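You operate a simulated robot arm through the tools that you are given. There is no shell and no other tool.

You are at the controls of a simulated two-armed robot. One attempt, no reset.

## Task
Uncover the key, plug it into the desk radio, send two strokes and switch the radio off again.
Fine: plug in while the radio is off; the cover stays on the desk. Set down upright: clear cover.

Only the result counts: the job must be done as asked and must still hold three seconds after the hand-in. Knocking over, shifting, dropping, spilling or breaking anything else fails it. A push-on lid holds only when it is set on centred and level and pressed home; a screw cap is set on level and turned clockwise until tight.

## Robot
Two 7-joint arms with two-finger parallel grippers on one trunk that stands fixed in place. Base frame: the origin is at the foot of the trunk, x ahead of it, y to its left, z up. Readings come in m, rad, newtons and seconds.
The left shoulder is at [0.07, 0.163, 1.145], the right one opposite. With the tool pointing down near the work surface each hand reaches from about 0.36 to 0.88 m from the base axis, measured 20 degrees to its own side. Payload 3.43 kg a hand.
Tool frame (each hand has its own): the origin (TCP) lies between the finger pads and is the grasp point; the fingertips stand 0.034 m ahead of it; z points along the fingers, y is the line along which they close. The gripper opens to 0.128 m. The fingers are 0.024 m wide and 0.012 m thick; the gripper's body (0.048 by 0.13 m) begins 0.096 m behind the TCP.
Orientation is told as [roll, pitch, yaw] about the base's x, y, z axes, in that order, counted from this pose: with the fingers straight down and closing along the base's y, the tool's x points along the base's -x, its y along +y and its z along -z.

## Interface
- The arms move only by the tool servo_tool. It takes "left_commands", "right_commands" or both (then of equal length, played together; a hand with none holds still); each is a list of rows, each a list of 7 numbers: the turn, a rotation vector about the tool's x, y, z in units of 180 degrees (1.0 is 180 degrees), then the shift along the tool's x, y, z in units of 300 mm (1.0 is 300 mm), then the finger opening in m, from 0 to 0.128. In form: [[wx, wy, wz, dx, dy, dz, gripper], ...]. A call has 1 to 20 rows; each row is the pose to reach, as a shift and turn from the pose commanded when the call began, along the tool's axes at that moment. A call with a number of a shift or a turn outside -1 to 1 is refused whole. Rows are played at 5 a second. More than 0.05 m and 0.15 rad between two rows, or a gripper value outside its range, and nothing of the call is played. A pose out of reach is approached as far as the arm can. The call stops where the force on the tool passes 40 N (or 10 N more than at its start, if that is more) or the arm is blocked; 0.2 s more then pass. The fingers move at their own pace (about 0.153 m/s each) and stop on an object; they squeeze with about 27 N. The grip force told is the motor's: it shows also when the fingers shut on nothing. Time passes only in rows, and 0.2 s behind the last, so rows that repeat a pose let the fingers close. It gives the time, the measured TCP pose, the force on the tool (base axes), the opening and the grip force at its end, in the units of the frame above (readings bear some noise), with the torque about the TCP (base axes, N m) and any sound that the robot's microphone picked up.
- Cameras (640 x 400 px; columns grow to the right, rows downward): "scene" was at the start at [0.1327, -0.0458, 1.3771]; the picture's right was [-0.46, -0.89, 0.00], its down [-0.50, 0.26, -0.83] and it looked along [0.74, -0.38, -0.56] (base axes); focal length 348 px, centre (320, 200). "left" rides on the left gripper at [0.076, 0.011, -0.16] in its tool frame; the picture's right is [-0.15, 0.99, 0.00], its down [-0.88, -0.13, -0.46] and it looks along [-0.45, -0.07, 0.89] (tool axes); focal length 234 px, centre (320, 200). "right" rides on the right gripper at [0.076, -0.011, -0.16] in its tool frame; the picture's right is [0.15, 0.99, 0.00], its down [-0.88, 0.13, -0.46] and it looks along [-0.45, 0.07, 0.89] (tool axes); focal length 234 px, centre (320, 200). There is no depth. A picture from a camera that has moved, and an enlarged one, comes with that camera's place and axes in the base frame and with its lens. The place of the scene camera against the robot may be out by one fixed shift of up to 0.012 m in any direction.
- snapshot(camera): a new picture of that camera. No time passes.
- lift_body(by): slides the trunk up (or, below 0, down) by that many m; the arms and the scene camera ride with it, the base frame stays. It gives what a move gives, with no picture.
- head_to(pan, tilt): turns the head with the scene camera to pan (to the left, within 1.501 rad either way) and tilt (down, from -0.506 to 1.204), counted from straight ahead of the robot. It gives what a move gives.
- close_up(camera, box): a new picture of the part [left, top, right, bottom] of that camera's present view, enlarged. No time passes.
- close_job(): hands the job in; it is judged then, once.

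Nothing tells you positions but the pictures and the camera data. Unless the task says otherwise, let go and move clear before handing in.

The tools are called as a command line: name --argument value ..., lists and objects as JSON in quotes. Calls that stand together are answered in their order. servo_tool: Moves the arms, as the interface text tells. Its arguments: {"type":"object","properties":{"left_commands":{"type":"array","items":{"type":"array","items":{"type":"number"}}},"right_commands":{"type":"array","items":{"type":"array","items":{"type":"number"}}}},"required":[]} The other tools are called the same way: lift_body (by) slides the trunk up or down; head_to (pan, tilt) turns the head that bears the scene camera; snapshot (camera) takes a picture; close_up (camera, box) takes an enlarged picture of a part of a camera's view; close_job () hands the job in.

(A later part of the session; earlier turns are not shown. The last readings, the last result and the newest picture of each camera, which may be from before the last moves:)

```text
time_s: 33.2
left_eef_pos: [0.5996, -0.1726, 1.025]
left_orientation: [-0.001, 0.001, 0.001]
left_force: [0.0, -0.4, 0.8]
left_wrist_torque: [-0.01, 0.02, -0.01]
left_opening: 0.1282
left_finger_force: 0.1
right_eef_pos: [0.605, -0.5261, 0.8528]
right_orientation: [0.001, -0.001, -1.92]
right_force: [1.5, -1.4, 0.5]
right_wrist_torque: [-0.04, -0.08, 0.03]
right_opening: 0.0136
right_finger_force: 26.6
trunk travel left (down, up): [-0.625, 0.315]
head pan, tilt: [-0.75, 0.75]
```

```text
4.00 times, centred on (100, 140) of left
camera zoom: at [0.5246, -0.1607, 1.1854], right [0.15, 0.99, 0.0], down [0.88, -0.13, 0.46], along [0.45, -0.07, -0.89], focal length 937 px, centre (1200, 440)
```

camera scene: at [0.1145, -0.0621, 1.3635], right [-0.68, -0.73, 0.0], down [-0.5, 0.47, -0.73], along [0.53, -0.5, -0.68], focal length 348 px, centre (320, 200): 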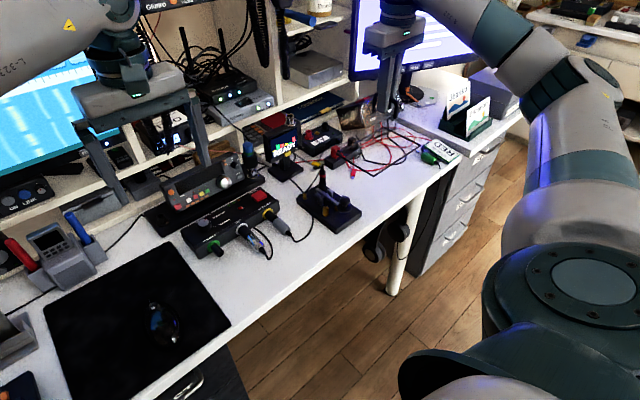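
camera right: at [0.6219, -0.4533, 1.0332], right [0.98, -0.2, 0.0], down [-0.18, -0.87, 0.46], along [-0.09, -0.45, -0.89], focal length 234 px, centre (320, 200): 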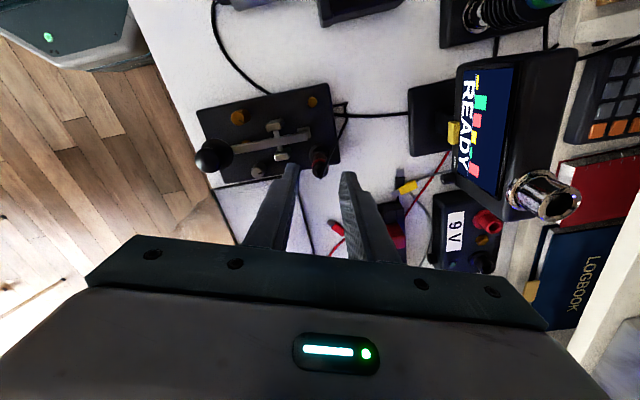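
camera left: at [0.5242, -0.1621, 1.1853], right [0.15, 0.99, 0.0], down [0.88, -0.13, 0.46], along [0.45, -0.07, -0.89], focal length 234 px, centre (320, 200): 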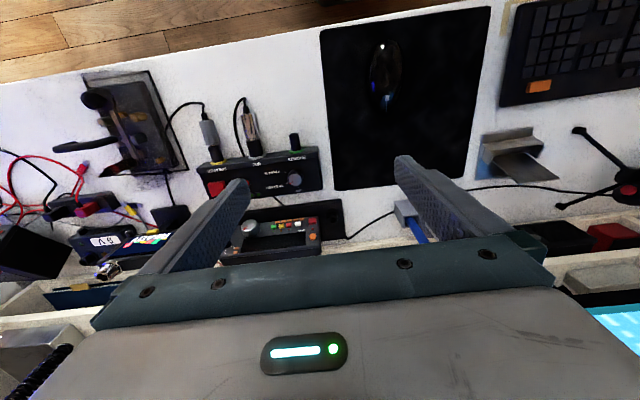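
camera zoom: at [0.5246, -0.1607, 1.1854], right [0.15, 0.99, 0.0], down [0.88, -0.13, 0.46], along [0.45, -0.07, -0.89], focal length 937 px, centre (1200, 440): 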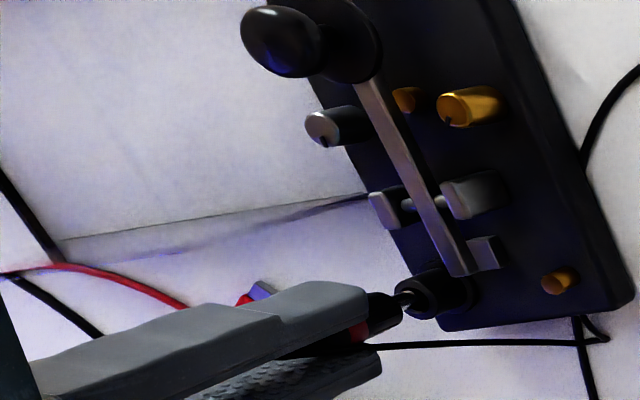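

The plug is sliding out of the holder with its thin pin showing, and the key hasn't moved. I'm continuing to lift.

servo_tool --right_commands '[[0, 0, 0, 0, 0, -0.04, 0.0], [0, 0, 0, 0, 0, -0.08, 0.0], [0, 0, 0, 0, 0, -0.14, 0.0], [0, 0, 0, 0, 0, -0.2, 0.0]]'

close_up --camera "scene" --box '[290, 110, 380, 220]'

close_up --camera "left" --box '[0, 70, 180, 210]'

close_up --camera "right" --box '[250, 110, 390, 210]'

```text
time_s: 34.2
left_eef_pos: [0.6006, -0.1723, 1.0268]
left_orientation: [0.001, 0.0, 0.0]
left_force: [0.5, 0.2, -0.2]
left_wrist_torque: [0.02, -0.02, -0.01]
left_opening: 0.128
left_finger_force: 0.1
right_eef_pos: [0.6046, -0.5284, 0.9135]
right_orientation: [0.0, 0.0, -1.92]
right_force: [1.4, -0.1, -0.7]
right_wrist_torque: [0.0, 0.01, 0.01]
right_opening: 0.0135
right_finger_force: 27.4
trunk travel left (down, up): [-0.625, 0.315]
head pan, tilt: [-0.75, 0.75]
```

```text
3.64 times, centred on (335, 165) of scene
camera zoom: at [0.1145, -0.0615, 1.3635], right [-0.68, -0.73, 0.0], down [-0.5, 0.47, -0.73], along [0.53, -0.5, -0.68], focal length 1266 px, centre (266, 327)
```

zoom: 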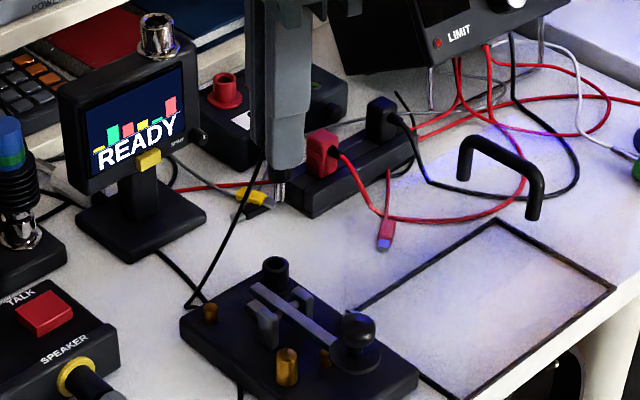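

```text
2.86 times, centred on (90, 140) of left
camera zoom: at [0.5244, -0.1605, 1.1855], right [0.15, 0.99, 0.0], down [0.88, -0.13, 0.46], along [0.45, -0.07, -0.89], focal length 669 px, centre (977, 371)
```

zoom: 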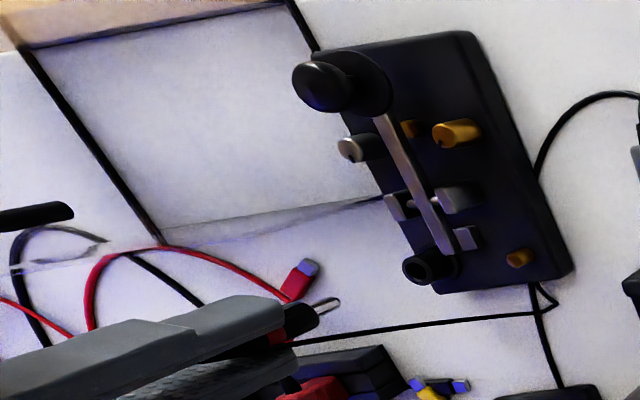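

```text
4.00 times, centred on (320, 160) of right
camera zoom: at [0.6202, -0.4529, 1.0723], right [0.98, -0.2, 0.0], down [-0.18, -0.87, 0.46], along [-0.09, -0.45, -0.89], focal length 937 px, centre (320, 360)
```

zoom: 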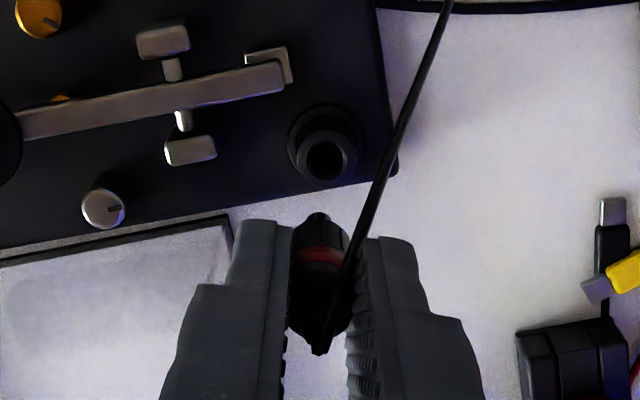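

The plug is out with its pin clear, and the cable follows freely. From this I know the seated hand height is 45 mm above the post top. I'm now moving the left arm out of the way to the left and raising the plug.

servo_tool --left_commands '[[0, 0, 0, 0.04, 0.12, -0.03, 0.1], [0, 0, 0, 0.08, 0.24, -0.06, 0.08], [0, 0, 0, 0.12, 0.36, -0.09, 0.05], [0, 0, 0, 0.16, 0.48, -0.12, 0.03], [0, 0, 0, 0.2, 0.6, -0.15, 0.0], [0, 0, 0, 0.24, 0.72, -0.16, 0.0], [0, 0, 0, 0.28, 0.84, -0.16, 0.0], [0, 0, 0, 0.3, 0.9, -0.16, 0.0]]' --right_commands '[[0, 0, 0, 0, 0, -0.06, 0.0], [0, 0, 0, 0, 0, -0.12, 0.0], [0, 0, 0, 0, 0, -0.18, 0.0], [0, 0, 0, 0, 0, -0.24, 0.0], [0, 0, 0, 0, 0, -0.3, 0.0], [0, 0, 0, 0, 0, -0.36, 0.0], [0, 0, 0, 0, 0, -0.42, 0.0], [0, 0, 0, 0, 0, -0.42, 0.0]]'

snapshot --camera "scene"

snapshot --camera "left"

snapshot --camera "right"

```text
time_s: 36.0
left_eef_pos: [0.51, 0.0991, 1.0742]
left_orientation: [0.0, -0.001, 0.0]
left_force: [0.0, 0.1, -0.7]
left_wrist_torque: [-0.02, -0.01, -0.02]
left_opening: 0.0
left_finger_force: 26.5
right_eef_pos: [0.6063, -0.5277, 1.0392]
right_orientation: [0.0, 0.0, -1.92]
right_force: [0.3, -0.5, -0.1]
right_wrist_torque: [0.01, 0.01, 0.02]
right_opening: 0.0136
right_finger_force: 26.8
trunk travel left (down, up): [-0.625, 0.315]
head pan, tilt: [-0.75, 0.75]
```

```text
taken
camera scene: at [0.1148, -0.0618, 1.3635], right [-0.68, -0.73, 0.0], down [-0.5, 0.47, -0.73], along [0.53, -0.5, -0.68], focal length 348 px, centre (320, 200)
```

scene: 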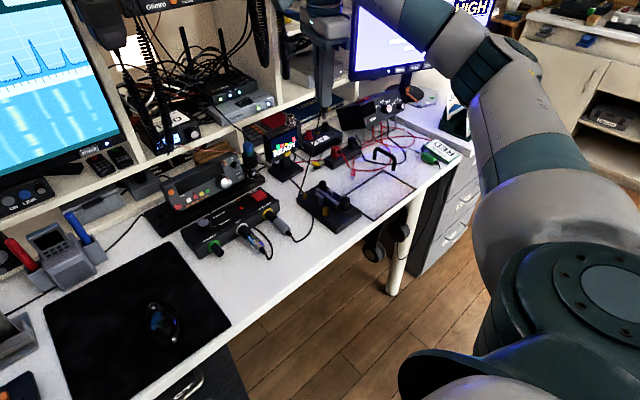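

```text
taken
camera left: at [0.4353, 0.1106, 1.2325], right [0.15, 0.99, 0.0], down [0.88, -0.13, 0.46], along [0.45, -0.07, -0.89], focal length 234 px, centre (320, 200)
```

left: 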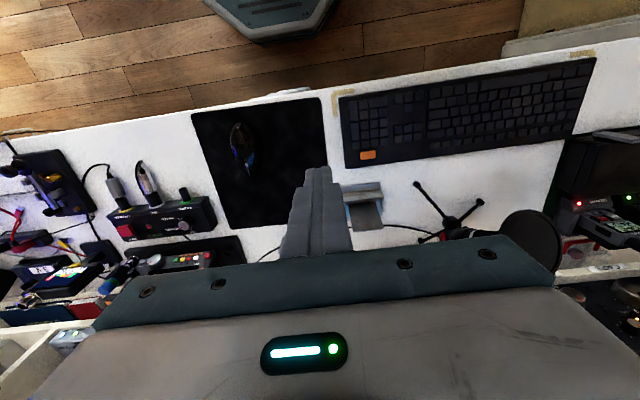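

```text
taken
camera right: at [0.6202, -0.4524, 1.1988], right [0.98, -0.2, 0.0], down [-0.18, -0.87, 0.46], along [-0.09, -0.45, -0.89], focal length 234 px, centre (320, 200)
```

right: 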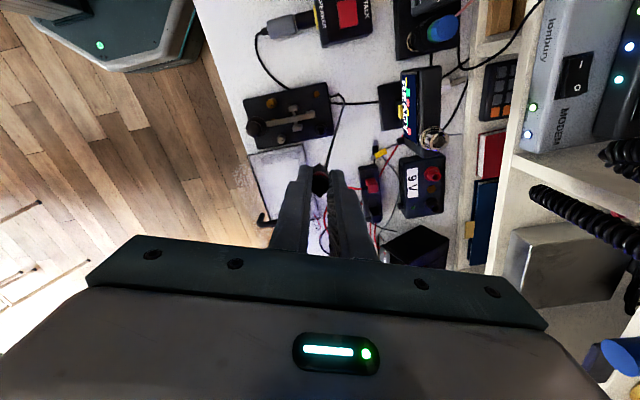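

The modem face sits around x 0.867 at z 0.90. I want to check the hanging microphone and shelf edge before bringing the hand over the socket, so I'm turning the head to face that area.

head_to --pan -0.25 --tilt 0.5

snapshot --camera "scene"

close_up --camera "scene" --box '[160, 60, 400, 260]'

close_up --camera "left" --box '[80, 170, 300, 320]'

```text
time_s: 37.0
left_eef_pos: [0.5102, 0.0983, 1.073]
left_orientation: [0.002, 0.002, 0.001]
left_force: [-0.2, 0.7, -0.1]
left_wrist_torque: [-0.01, 0.01, -0.03]
left_opening: 0.0002
left_finger_force: 27.4
right_eef_pos: [0.605, -0.5258, 1.0388]
right_orientation: [0.0, 0.001, -1.92]
right_force: [-0.4, 0.2, 0.0]
right_wrist_torque: [-0.01, -0.01, 0.01]
right_opening: 0.0135
right_finger_force: 27.1
trunk travel left (down, up): [-0.625, 0.315]
head pan, tilt: [-0.25, 0.499]
```

```text
taken
camera scene: at [0.1421, -0.0277, 1.3855], right [-0.25, -0.97, 0.0], down [-0.46, 0.12, -0.88], along [0.85, -0.22, -0.48], focal length 348 px, centre (320, 200)
```

scene: 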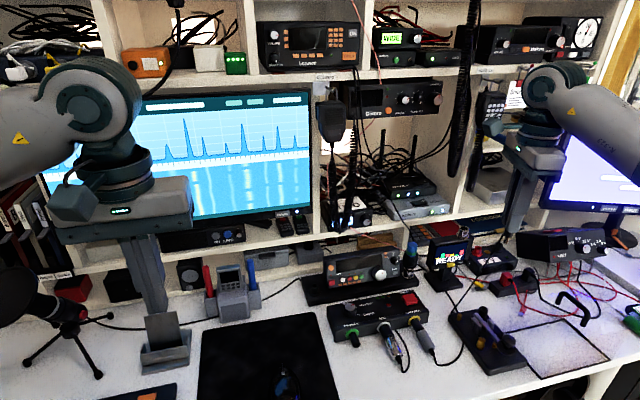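

```text
2.00 times, centred on (280, 160) of scene
camera zoom: at [0.1421, -0.0277, 1.3855], right [-0.25, -0.97, 0.0], down [-0.46, 0.12, -0.88], along [0.85, -0.22, -0.48], focal length 696 px, centre (400, 280)
```

zoom: 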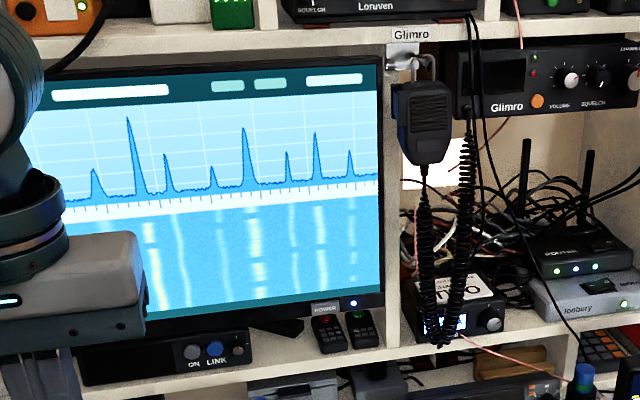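

```text
2.67 times, centred on (190, 245) of left
camera zoom: at [0.4353, 0.1103, 1.2326], right [0.15, 0.99, 0.0], down [0.88, -0.13, 0.46], along [0.45, -0.07, -0.89], focal length 624 px, centre (667, 80)
```

zoom: 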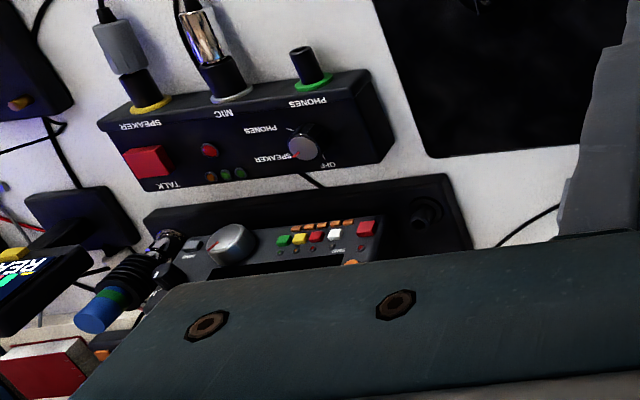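

The microphone hangs near (about 0.83, -0.23, 1.14–1.24), close to where the wrist would be. I'll raise the trunk temporarily to get a second viewpoint and find its true distance.

close_up --camera "scene" --box '[290, 70, 410, 230]'

lift_body --by 0.12

snapshot --camera "scene"

close_up --camera "scene" --box '[290, 110, 410, 270]'

```text
2.50 times, centred on (350, 150) of scene
camera zoom: at [0.1421, -0.0277, 1.3855], right [-0.25, -0.97, 0.0], down [-0.46, 0.12, -0.88], along [0.85, -0.22, -0.48], focal length 871 px, centre (245, 325)
```

zoom: 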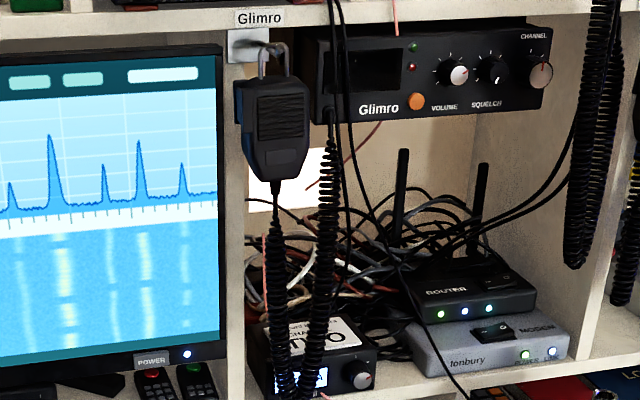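

```text
time_s: 38.5
left_eef_pos: [0.5106, 0.0985, 1.1936]
left_orientation: [0.001, 0.0, 0.0]
left_force: [0.0, -0.1, -0.6]
left_wrist_torque: [-0.01, 0.0, 0.02]
left_opening: 0.0
left_finger_force: 26.8
right_eef_pos: [0.6051, -0.5265, 1.159]
right_orientation: [0.0, 0.0, -1.919]
right_force: [0.2, 0.6, -0.7]
right_wrist_torque: [-0.03, 0.01, -0.01]
right_opening: 0.0135
right_finger_force: 27.0
trunk travel left (down, up): [-0.745, 0.195]
head pan, tilt: [-0.25, 0.499]
```

```text
taken
camera scene: at [0.1424, -0.0277, 1.5054], right [-0.25, -0.97, 0.0], down [-0.46, 0.12, -0.88], along [0.85, -0.22, -0.48], focal length 348 px, centre (320, 200)
```

scene: 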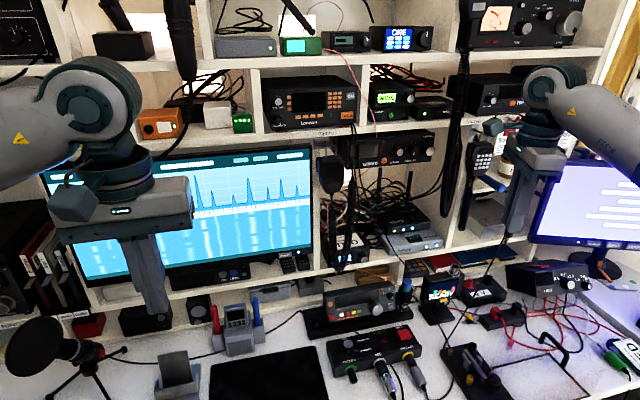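

```text
2.50 times, centred on (350, 190) of scene
camera zoom: at [0.1424, -0.0277, 1.5054], right [-0.25, -0.97, 0.0], down [-0.46, 0.12, -0.88], along [0.85, -0.22, -0.48], focal length 871 px, centre (245, 225)
```

zoom: 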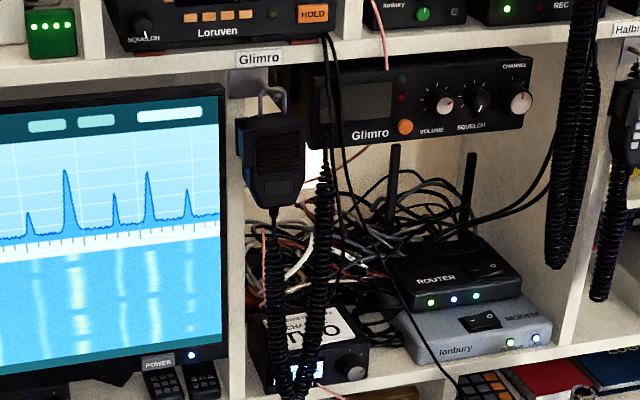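

Stereo puts the microphone's lower end near (0.80, -0.224, 1.148), so I need a tighter measurement. I'm taking high zooms from this height and then again after lowering the trunk.

close_up --camera "scene" --box '[305, 140, 365, 200]'

close_up --camera "scene" --box '[295, 270, 415, 345]'

close_up --camera "scene" --box '[310, 190, 370, 290]'

lift_body --by -0.12

close_up --camera "scene" --box '[305, 80, 365, 140]'

close_up --camera "scene" --box '[295, 235, 415, 310]'

close_up --camera "scene" --box '[310, 140, 370, 240]'

```text
6.67 times, centred on (335, 170) of scene
camera zoom: at [0.1424, -0.0277, 1.5054], right [-0.25, -0.97, 0.0], down [-0.46, 0.12, -0.88], along [0.85, -0.22, -0.48], focal length 2322 px, centre (220, 400)
```

zoom: 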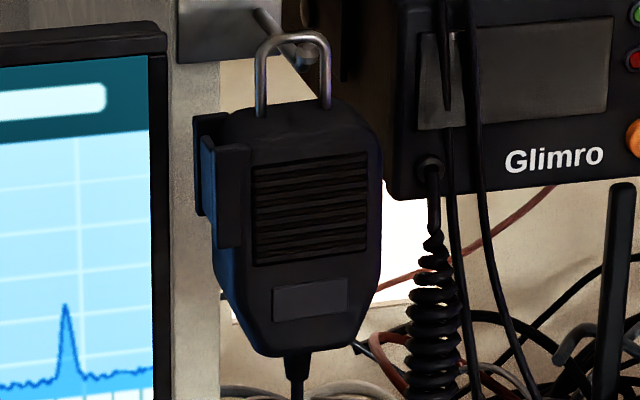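

```text
5.33 times, centred on (355, 308) of scene
camera zoom: at [0.1424, -0.0277, 1.5054], right [-0.25, -0.97, 0.0], down [-0.46, 0.12, -0.88], along [0.85, -0.22, -0.48], focal length 1857 px, centre (133, -373)
```

zoom: 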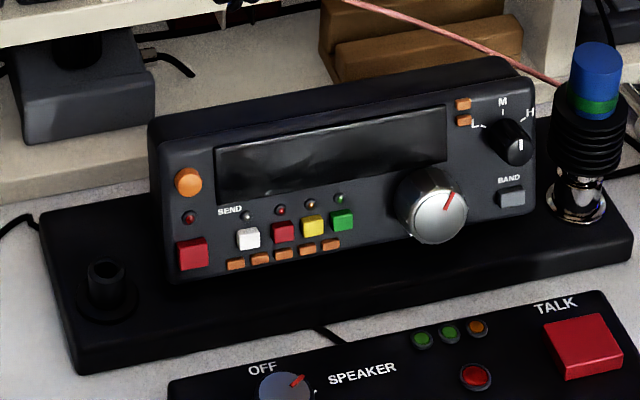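

```text
4.00 times, centred on (340, 240) of scene
camera zoom: at [0.1424, -0.0277, 1.5054], right [-0.25, -0.97, 0.0], down [-0.46, 0.12, -0.88], along [0.85, -0.22, -0.48], focal length 1393 px, centre (240, 40)
```

zoom: 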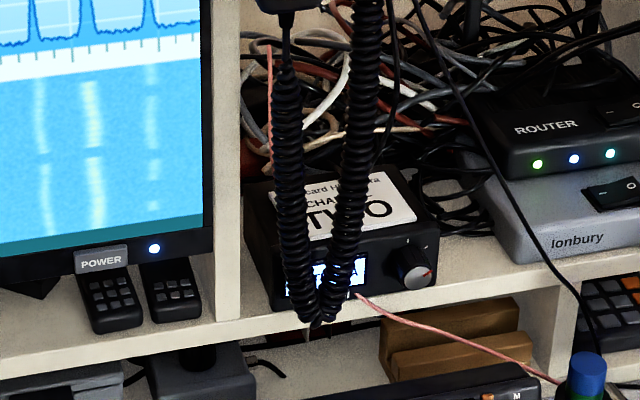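

```text
time_s: 40.0
left_eef_pos: [0.5115, 0.0986, 1.0727]
left_orientation: [0.0, -0.001, 0.001]
left_force: [-0.3, -0.3, 0.2]
left_wrist_torque: [0.03, 0.02, -0.02]
left_opening: 0.0001
left_finger_force: 27.2
right_eef_pos: [0.6051, -0.5261, 1.04]
right_orientation: [-0.001, 0.0, -1.921]
right_force: [-0.6, 0.2, -0.5]
right_wrist_torque: [-0.02, -0.04, 0.01]
right_opening: 0.0135
right_finger_force: 27.4
trunk travel left (down, up): [-0.625, 0.315]
head pan, tilt: [-0.25, 0.499]
```

```text
6.67 times, centred on (335, 110) of scene
camera zoom: at [0.1419, -0.0276, 1.3856], right [-0.25, -0.97, 0.0], down [-0.46, 0.12, -0.88], along [0.85, -0.22, -0.48], focal length 2322 px, centre (220, 800)
```

zoom: 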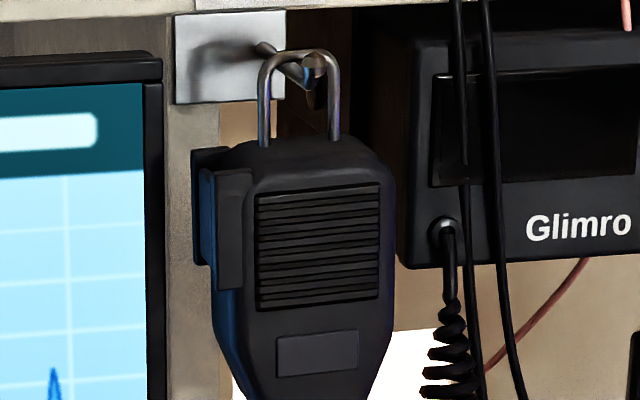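

```text
5.33 times, centred on (355, 272) of scene
camera zoom: at [0.1419, -0.0276, 1.3856], right [-0.25, -0.97, 0.0], down [-0.46, 0.12, -0.88], along [0.85, -0.22, -0.48], focal length 1857 px, centre (133, -187)
```

zoom: 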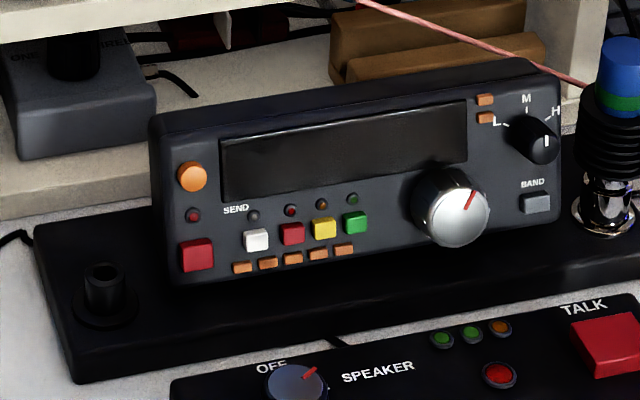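

```text
4.00 times, centred on (340, 190) of scene
camera zoom: at [0.1419, -0.0276, 1.3856], right [-0.25, -0.97, 0.0], down [-0.46, 0.12, -0.88], along [0.85, -0.22, -0.48], focal length 1393 px, centre (240, 240)
```

zoom: 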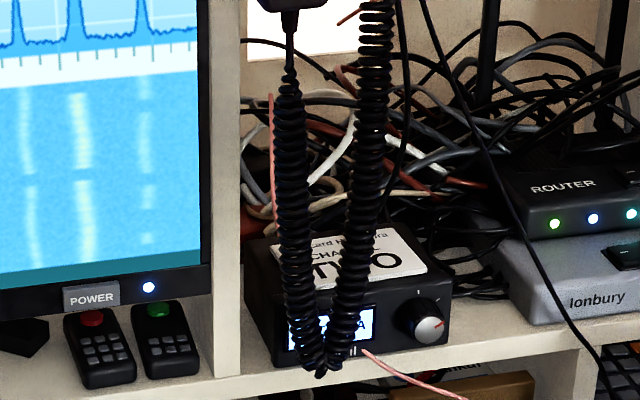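

The mic face is at x≈0.813 and the cord at about 0.825, so the wrist will clear them if I approach low from the front. I'm carrying the plug toward the radio in two legs while turning the hand to -45°.

servo_tool --right_commands '[[0, 0, -0.04, 0.06, -0.015, 0, 0.0], [0, 0, -0.08, 0.125, -0.03, 0, 0.0], [0, 0, -0.12, 0.19, -0.047, 0, 0.0], [0, 0, -0.16, 0.255, -0.063, 0, 0.0], [0, 0, -0.2, 0.32, -0.08, 0, 0.0], [0, 0, -0.24, 0.385, -0.095, 0, 0.0], [0, 0, -0.28, 0.45, -0.11, 0, 0.0], [0, 0, -0.32, 0.52, -0.127, 0, 0.0], [0, 0, -0.361, 0.587, -0.143, 0, 0.0]]'

snapshot --camera "scene"

snapshot --camera "right"

```text
time_s: 42.0
left_eef_pos: [0.51, 0.0997, 1.0737]
left_orientation: [-0.001, -0.001, -0.001]
left_force: [0.1, 0.9, 0.2]
left_wrist_torque: [-0.03, 0.0, -0.02]
left_opening: 0.0
left_finger_force: 27.1
right_eef_pos: [0.6258, -0.3446, 1.0396]
right_orientation: [0.0, 0.0, -0.784]
right_force: [0.0, 0.1, -0.3]
right_wrist_torque: [-0.02, 0.03, 0.01]
right_opening: 0.0133
right_finger_force: 27.0
trunk travel left (down, up): [-0.625, 0.315]
head pan, tilt: [-0.25, 0.499]
```

```text
taken
camera scene: at [0.1426, -0.0268, 1.3854], right [-0.25, -0.97, 0.0], down [-0.46, 0.12, -0.88], along [0.85, -0.22, -0.48], focal length 348 px, centre (320, 200)
```

scene: 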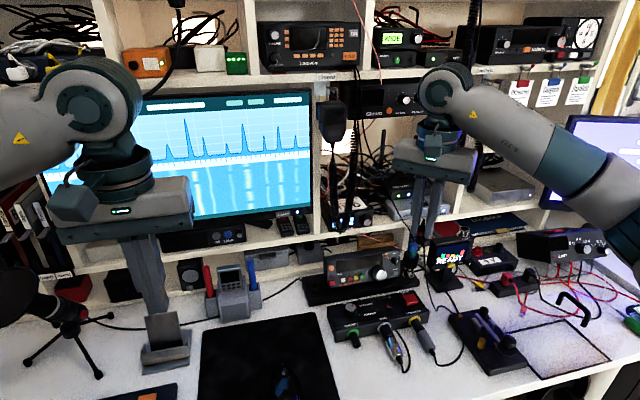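

```text
taken
camera right: at [0.5631, -0.2995, 1.2003], right [0.59, 0.8, 0.0], down [0.72, -0.53, 0.46], along [0.37, -0.27, -0.89], focal length 234 px, centre (320, 200)
```

right: 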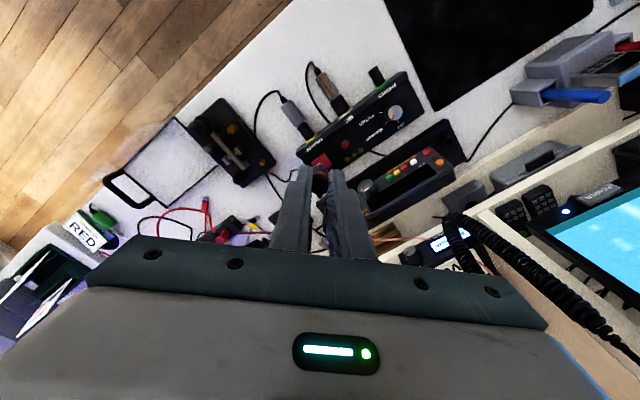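

The wrist joint is on the hand's axis, about 45 mm in radius. Now the second leg: I'm bringing the plug in front of and above the socket.

servo_tool --right_commands '[[0, 0, 0, 0.07, 0.1, 0, 0.0], [0, 0, 0, 0.14, 0.2, 0.03, 0.0], [0, 0, 0, 0.21, 0.3, 0.07, 0.0], [0, 0, 0, 0.28, 0.4, 0.12, 0.0], [0, 0, 0, 0.344, 0.504, 0.2, 0.0]]'

snapshot --camera "right"

close_up --camera "right" --box '[250, 90, 390, 200]'

snapshot --camera "scene"

```text
time_s: 43.2
left_eef_pos: [0.5112, 0.0994, 1.0733]
left_orientation: [0.0, 0.002, 0.0]
left_force: [0.9, 0.7, 0.1]
left_wrist_torque: [-0.02, 0.02, -0.02]
left_opening: 0.0
left_finger_force: 26.8
right_eef_pos: [0.6582, -0.1676, 0.9764]
right_orientation: [-0.002, 0.001, -0.788]
right_force: [0.2, 1.0, 0.5]
right_wrist_torque: [-0.01, 0.04, -0.03]
right_opening: 0.0133
right_finger_force: 27.5
trunk travel left (down, up): [-0.625, 0.315]
head pan, tilt: [-0.25, 0.499]
```

```text
taken
camera right: at [0.5967, -0.1217, 1.1361], right [0.6, 0.8, 0.0], down [0.71, -0.53, 0.46], along [0.36, -0.27, -0.89], focal length 234 px, centre (320, 200)
```

right: 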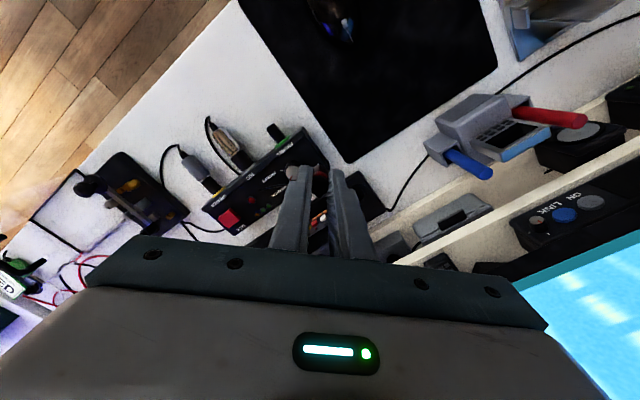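

```text
3.64 times, centred on (320, 145) of right
camera zoom: at [0.5967, -0.1217, 1.1361], right [0.6, 0.8, 0.0], down [0.71, -0.53, 0.46], along [0.36, -0.27, -0.89], focal length 852 px, centre (320, 400)
```

zoom: 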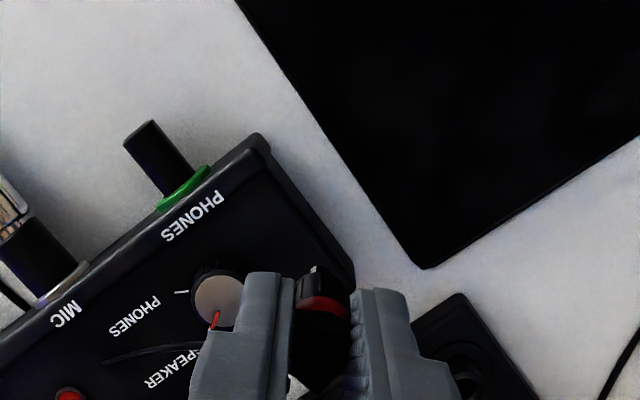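

```text
taken
camera scene: at [0.143, -0.0265, 1.3854], right [-0.25, -0.97, 0.0], down [-0.46, 0.12, -0.88], along [0.85, -0.22, -0.48], focal length 348 px, centre (320, 200)
```

scene: 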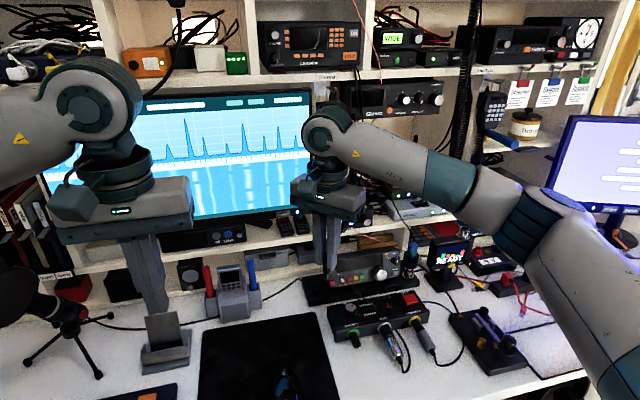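

The socket is just coming into view behind the right finger. I'm lowering first, so the wrist stays below the mic, then moving forward.

servo_tool --right_commands '[[0, 0, 0, 0, 0, 0.1, 0.0], [0, 0, 0, 0, 0, 0.2, 0.0], [0, 0, 0, 0, 0, 0.29, 0.0], [0, 0, 0, -0.05, 0.05, 0.29, 0.0], [0, 0, 0, -0.1, 0.1, 0.29, 0.0], [0, 0, 0, -0.15, 0.15, 0.29, 0.0], [0, 0, 0, -0.18, 0.17, 0.29, 0.0]]'

snapshot --camera "right"

close_up --camera "right" --box '[250, 110, 390, 210]'

close_up --camera "scene" --box '[270, 80, 430, 330]'

```text
time_s: 44.8
left_eef_pos: [0.5103, 0.0992, 1.0722]
left_orientation: [0.001, 0.0, 0.001]
left_force: [-0.2, -0.9, -0.7]
left_wrist_torque: [0.01, 0.04, -0.02]
left_opening: 0.0
left_finger_force: 27.0
right_eef_pos: [0.7342, -0.1688, 0.8932]
right_orientation: [0.0, -0.001, -0.786]
right_force: [0.0, 0.0, 0.2]
right_wrist_torque: [0.01, -0.01, 0.03]
right_opening: 0.0138
right_finger_force: 27.2
trunk travel left (down, up): [-0.625, 0.315]
head pan, tilt: [-0.25, 0.499]
```

```text
taken
camera right: at [0.6724, -0.1241, 1.0518], right [0.6, 0.8, 0.0], down [0.72, -0.53, 0.46], along [0.37, -0.27, -0.89], focal length 234 px, centre (320, 200)
```

right: 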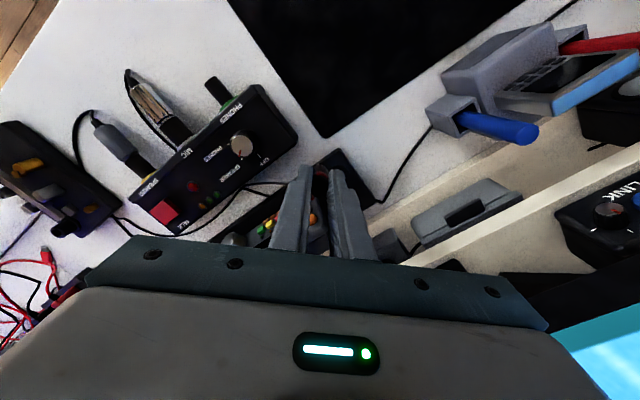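

```text
4.00 times, centred on (320, 160) of right
camera zoom: at [0.6724, -0.1241, 1.0518], right [0.6, 0.8, 0.0], down [0.72, -0.53, 0.46], along [0.37, -0.27, -0.89], focal length 937 px, centre (320, 360)
```

zoom: 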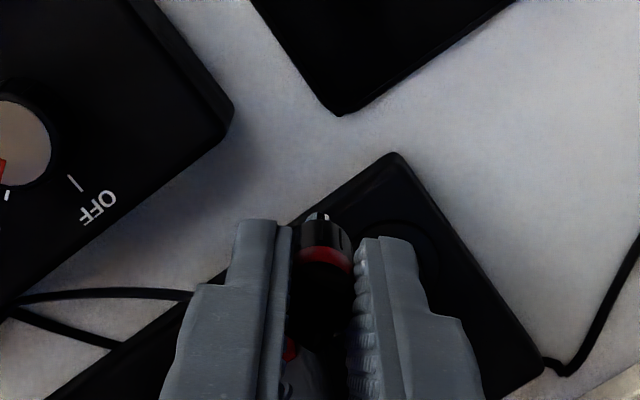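

```text
1.60 times, centred on (350, 205) of scene
camera zoom: at [0.1422, -0.0276, 1.3855], right [-0.25, -0.97, 0.0], down [-0.46, 0.12, -0.88], along [0.85, -0.22, -0.48], focal length 557 px, centre (272, 192)
```

zoom: 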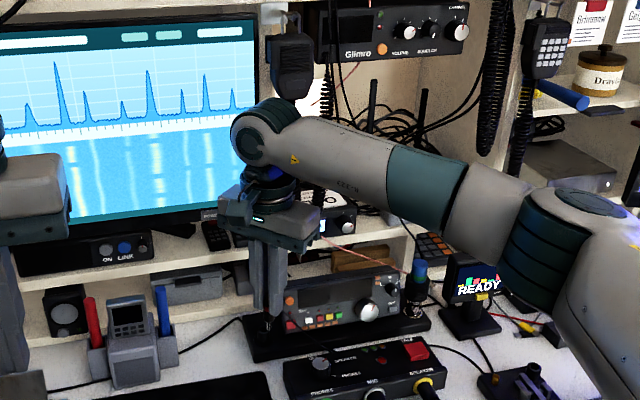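

I can see the socket's ring just beyond the right finger, with the socket near (0.774, -0.172). I'm turning the hand to -70° for more room beside the transceiver and moving over the socket at the same height.

servo_tool --right_commands '[[0, 0, 0.04, 0, 0, 0, 0.0], [0, 0, 0.08, -0.02, 0.017, 0, 0.0], [0, 0, 0.12, -0.045, 0.037, 0, 0.0], [0, 0, 0.139, -0.07, 0.057, 0, 0.0], [0, 0, 0.139, -0.092, 0.078, 0, 0.0]]'

snapshot --camera "right"

close_up --camera "right" --box '[250, 110, 390, 210]'

close_up --camera "scene" --box '[290, 210, 400, 320]'

close_up --camera "left" --box '[120, 160, 320, 290]'

```text
time_s: 46.0
left_eef_pos: [0.5104, 0.0997, 1.073]
left_orientation: [0.0, 0.0, -0.001]
left_force: [-0.1, 0.4, -0.7]
left_wrist_torque: [-0.01, 0.02, -0.01]
left_opening: 0.0
left_finger_force: 27.4
right_eef_pos: [0.7691, -0.1736, 0.8904]
right_orientation: [-0.002, 0.0, -1.222]
right_force: [0.1, -0.5, -0.4]
right_wrist_torque: [0.05, -0.01, 0.03]
right_opening: 0.0135
right_finger_force: 27.2
trunk travel left (down, up): [-0.625, 0.315]
head pan, tilt: [-0.25, 0.499]
```

```text
taken
camera right: at [0.733, -0.1063, 1.0515], right [0.88, 0.47, 0.0], down [0.42, -0.78, 0.46], along [0.22, -0.4, -0.89], focal length 234 px, centre (320, 200)
```

right: 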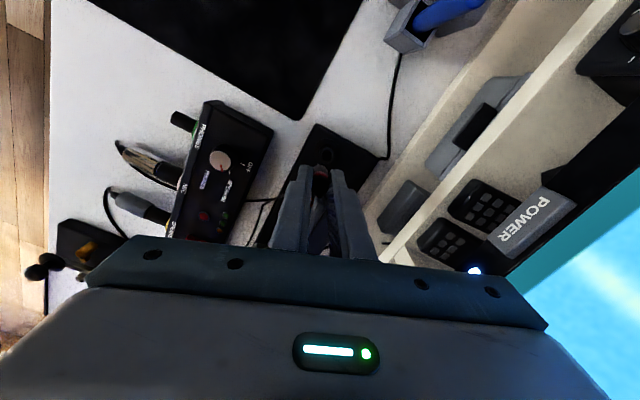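

```text
4.00 times, centred on (320, 160) of right
camera zoom: at [0.733, -0.1063, 1.0515], right [0.88, 0.47, 0.0], down [0.42, -0.78, 0.46], along [0.22, -0.4, -0.89], focal length 937 px, centre (320, 360)
```

zoom: 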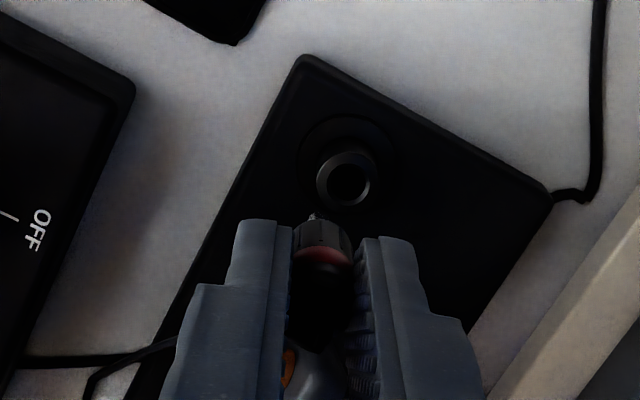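

```text
3.64 times, centred on (345, 265) of scene
camera zoom: at [0.1424, -0.0273, 1.3855], right [-0.25, -0.97, 0.0], down [-0.46, 0.12, -0.88], along [0.85, -0.22, -0.48], focal length 1266 px, centre (229, -36)
```

zoom: 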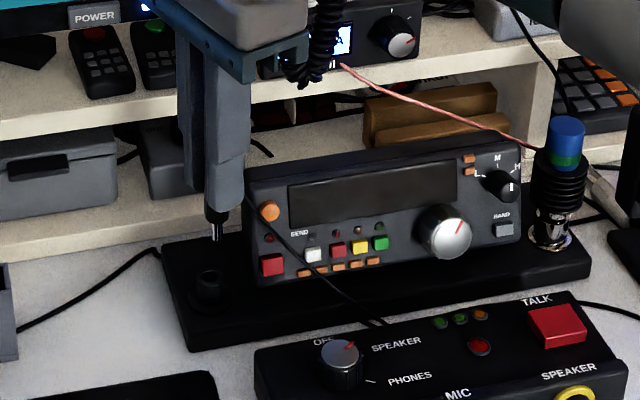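

```text
3.08 times, centred on (220, 225) of left
camera zoom: at [0.4355, 0.1106, 1.2325], right [0.15, 0.99, 0.0], down [0.88, -0.13, 0.46], along [0.45, -0.07, -0.89], focal length 720 px, centre (628, 123)
```

zoom: 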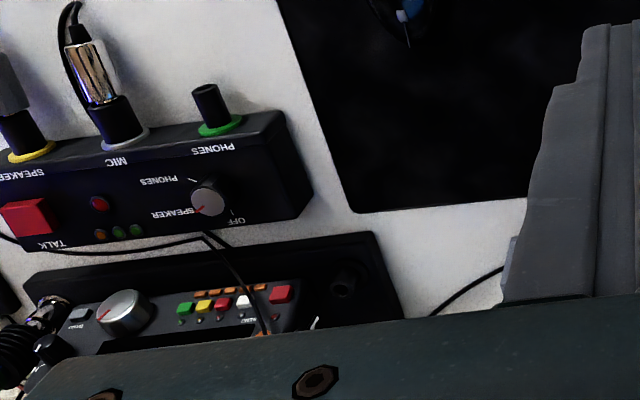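

The socket hole is now clearly visible, about 8 mm to one side of the pin along the closing axis. I'm shifting over it and lowering until the pin is just above the hole.

servo_tool --right_commands '[[0, 0, 0, 0, 0.015, 0, 0.0], [0, 0, 0, 0, 0.027, 0, 0.0], [0, 0, 0, 0, 0.027, 0.05, 0.0], [0, 0, 0, 0, 0.027, 0.1, 0.0], [0, 0, 0, 0, 0.027, 0.1, 0.0]]'

close_up --camera "right" --box '[285, 140, 355, 190]'

close_up --camera "scene" --box '[310, 250, 360, 310]'

close_up --camera "left" --box '[190, 210, 260, 260]'

```text
time_s: 47.2
left_eef_pos: [0.5102, 0.0992, 1.0721]
left_orientation: [0.0, -0.001, 0.0]
left_force: [-0.1, 0.1, 0.0]
left_wrist_torque: [-0.01, 0.0, -0.01]
left_opening: 0.0002
left_finger_force: 27.4
right_eef_pos: [0.7772, -0.1683, 0.8612]
right_orientation: [0.001, -0.001, -1.221]
right_force: [-0.3, -1.2, 0.2]
right_wrist_torque: [-0.04, -0.01, 0.03]
right_opening: 0.0133
right_finger_force: 27.0
trunk travel left (down, up): [-0.625, 0.315]
head pan, tilt: [-0.25, 0.499]
```

```text
8.00 times, centred on (320, 165) of right
camera zoom: at [0.7401, -0.1017, 1.0209], right [0.88, 0.48, 0.0], down [0.42, -0.78, 0.46], along [0.22, -0.4, -0.89], focal length 1873 px, centre (320, 480)
```

zoom: 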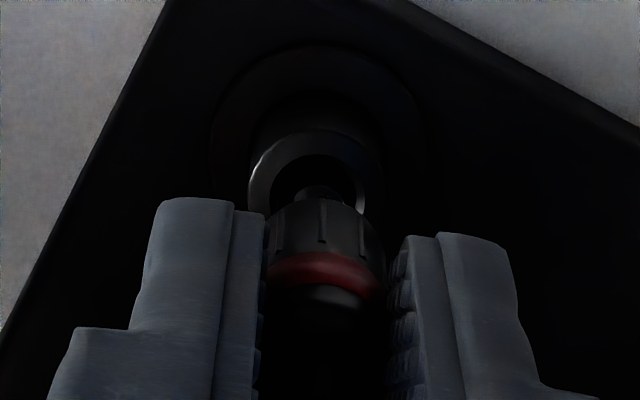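

```text
6.67 times, centred on (335, 280) of scene
camera zoom: at [0.142, -0.0275, 1.3855], right [-0.25, -0.97, 0.0], down [-0.46, 0.12, -0.88], along [0.85, -0.22, -0.48], focal length 2322 px, centre (220, -333)
```

zoom: 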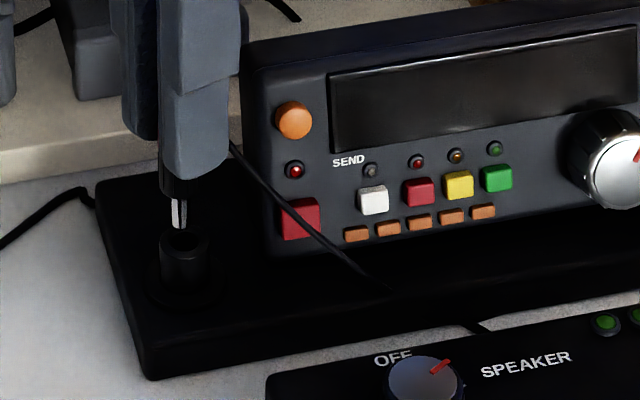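

```text
8.00 times, centred on (225, 235) of left
camera zoom: at [0.4351, 0.1104, 1.2327], right [0.15, 0.99, 0.0], down [0.88, -0.13, 0.46], along [0.45, -0.07, -0.89], focal length 1873 px, centre (1080, -80)
```

zoom: 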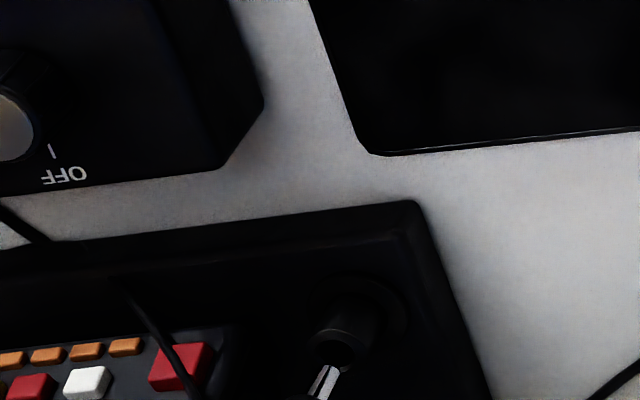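

The pin hovers about 6 mm above the hole, roughly 2 mm too far toward +y. I'm making a fine correction and re-checking.

servo_tool --right_commands '[[0, 0, 0, -0.005, -0.004, 0, 0.0], [0, 0, 0, -0.005, -0.004, 0.005, 0.0], [0, 0, 0, -0.005, -0.004, 0.01, 0.0]]'

close_up --camera "right" --box '[285, 140, 355, 190]'

close_up --camera "scene" --box '[315, 260, 345, 295]'

close_up --camera "left" --box '[205, 235, 245, 265]'

```text
time_s: 48.0
left_eef_pos: [0.5099, 0.0984, 1.0722]
left_orientation: [0.0, -0.001, 0.0]
left_force: [0.5, -0.3, 0.6]
left_wrist_torque: [-0.01, -0.04, 0.04]
left_opening: 0.0003
left_finger_force: 26.6
right_eef_pos: [0.7756, -0.17, 0.8594]
right_orientation: [0.001, -0.001, -1.221]
right_force: [0.5, -0.2, -0.4]
right_wrist_torque: [-0.01, -0.01, 0.0]
right_opening: 0.0135
right_finger_force: 27.1
trunk travel left (down, up): [-0.625, 0.315]
head pan, tilt: [-0.25, 0.499]
```

```text
8.00 times, centred on (320, 165) of right
camera zoom: at [0.7389, -0.1039, 1.0187], right [0.88, 0.48, 0.0], down [0.42, -0.78, 0.46], along [0.22, -0.4, -0.89], focal length 1873 px, centre (320, 480)
```

zoom: 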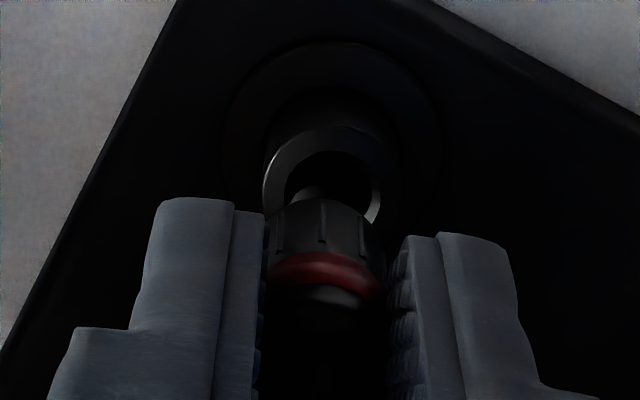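

```text
11.43 times, centred on (330, 278) of scene
camera zoom: at [0.1423, -0.0276, 1.3855], right [-0.25, -0.97, 0.0], down [-0.46, 0.12, -0.88], along [0.85, -0.22, -0.48], focal length 3980 px, centre (206, -686)
```

zoom: 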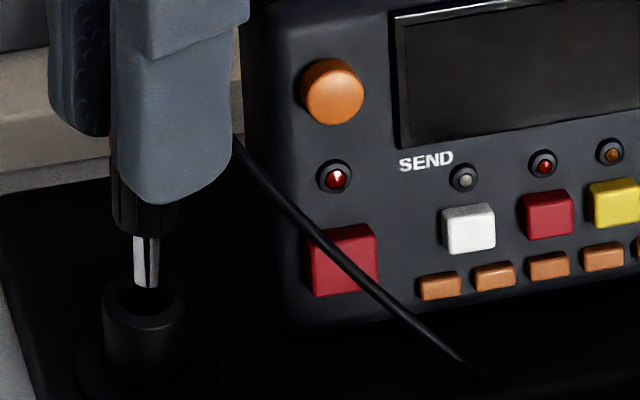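

```text
13.33 times, centred on (225, 250) of left
camera zoom: at [0.4354, 0.1104, 1.2326], right [0.15, 0.99, 0.0], down [0.88, -0.13, 0.46], along [0.45, -0.07, -0.89], focal length 3122 px, centre (1587, -467)
```

zoom: 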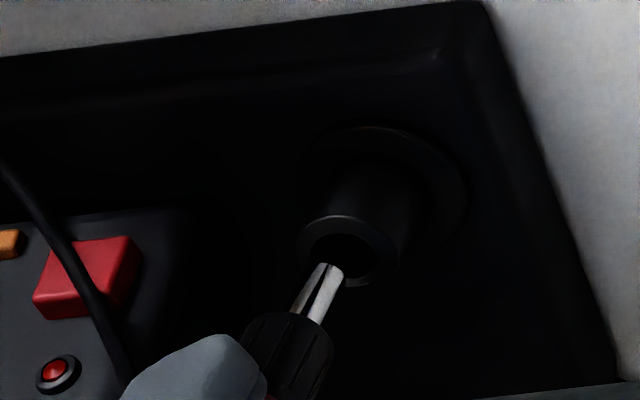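

The pin is centred over the hole in all three views. I'm inserting slowly.

servo_tool --right_commands '[[0, 0, 0, 0, 0, 0.01, 0.0], [0, 0, 0, 0, 0, 0.02, 0.0], [0, 0, 0, 0, 0, 0.03, 0.0], [0, 0, 0, 0, 0, 0.04, 0.0], [0, 0, 0, 0, 0, 0.05, 0.0]]'

close_up --camera "scene" --box '[315, 260, 345, 295]'

close_up --camera "left" --box '[205, 235, 245, 265]'

```text
time_s: 49.2
left_eef_pos: [0.5103, 0.0978, 1.0731]
left_orientation: [0.0, 0.001, -0.001]
left_force: [-0.4, 0.1, 0.3]
left_wrist_torque: [0.01, 0.03, -0.03]
left_opening: 0.0
left_finger_force: 26.9
right_eef_pos: [0.7766, -0.1708, 0.8443]
right_orientation: [0.0, 0.0, -1.223]
right_force: [-0.9, -0.4, 0.0]
right_wrist_torque: [0.03, -0.01, 0.0]
right_opening: 0.0134
right_finger_force: 27.1
trunk travel left (down, up): [-0.625, 0.315]
head pan, tilt: [-0.25, 0.499]
```

```text
11.43 times, centred on (330, 278) of scene
camera zoom: at [0.1423, -0.0275, 1.3855], right [-0.25, -0.97, 0.0], down [-0.46, 0.12, -0.88], along [0.85, -0.22, -0.48], focal length 3980 px, centre (206, -686)
```

zoom: 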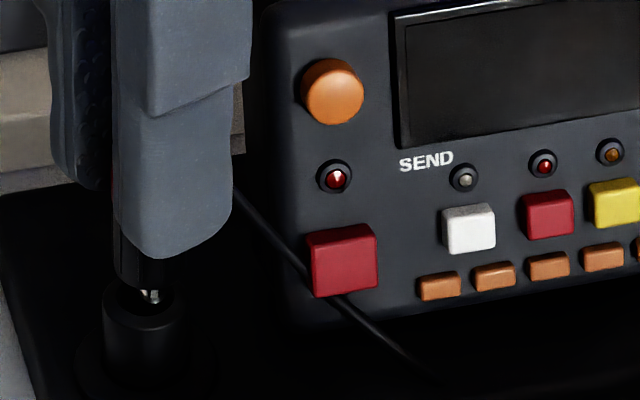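

```text
13.33 times, centred on (225, 250) of left
camera zoom: at [0.4354, 0.1104, 1.2326], right [0.15, 0.99, 0.0], down [0.88, -0.13, 0.46], along [0.45, -0.07, -0.89], focal length 3122 px, centre (1587, -467)
```

zoom: 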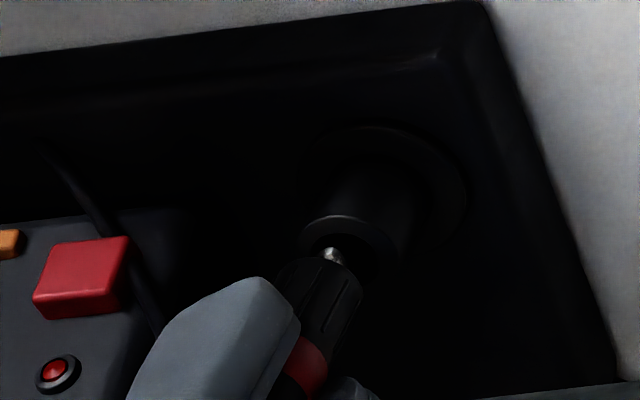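

The pin is inside the hole with no side force. I'm continuing down in small steps until it seats.

servo_tool --right_commands '[[0, 0, 0, 0, 0, 0.007, 0.0], [0, 0, 0, 0, 0, 0.014, 0.0], [0, 0, 0, 0, 0, 0.021, 0.0], [0, 0, 0, 0, 0, 0.028, 0.0]]'

close_up --camera "scene" --box '[315, 260, 345, 295]'

close_up --camera "left" --box '[205, 235, 245, 265]'

```text
time_s: 50.2
left_eef_pos: [0.5101, 0.0982, 1.0724]
left_orientation: [0.0, 0.001, -0.001]
left_force: [-0.3, 0.6, 0.3]
left_wrist_torque: [-0.02, 0.01, 0.01]
left_opening: 0.0
left_finger_force: 26.8
right_eef_pos: [0.7761, -0.1694, 0.8348]
right_orientation: [0.0, -0.001, -1.225]
right_force: [0.0, -0.3, 0.9]
right_wrist_torque: [0.0, 0.01, -0.08]
right_opening: 0.0138
right_finger_force: 27.1
trunk travel left (down, up): [-0.625, 0.315]
head pan, tilt: [-0.25, 0.499]
```

```text
11.43 times, centred on (330, 278) of scene
camera zoom: at [0.142, -0.0275, 1.3855], right [-0.25, -0.97, 0.0], down [-0.46, 0.12, -0.88], along [0.85, -0.22, -0.48], focal length 3980 px, centre (206, -686)
```

zoom: 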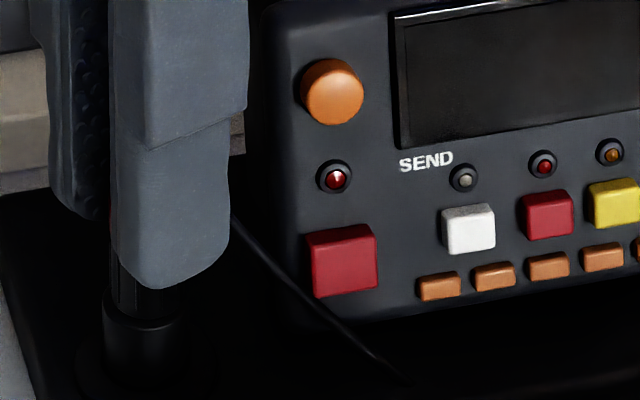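

```text
13.33 times, centred on (225, 250) of left
camera zoom: at [0.4352, 0.1105, 1.2327], right [0.15, 0.99, 0.0], down [0.88, -0.13, 0.46], along [0.45, -0.07, -0.89], focal length 3122 px, centre (1587, -467)
```

zoom: 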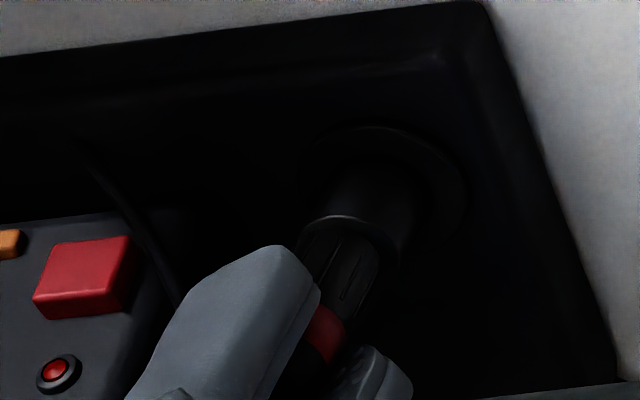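

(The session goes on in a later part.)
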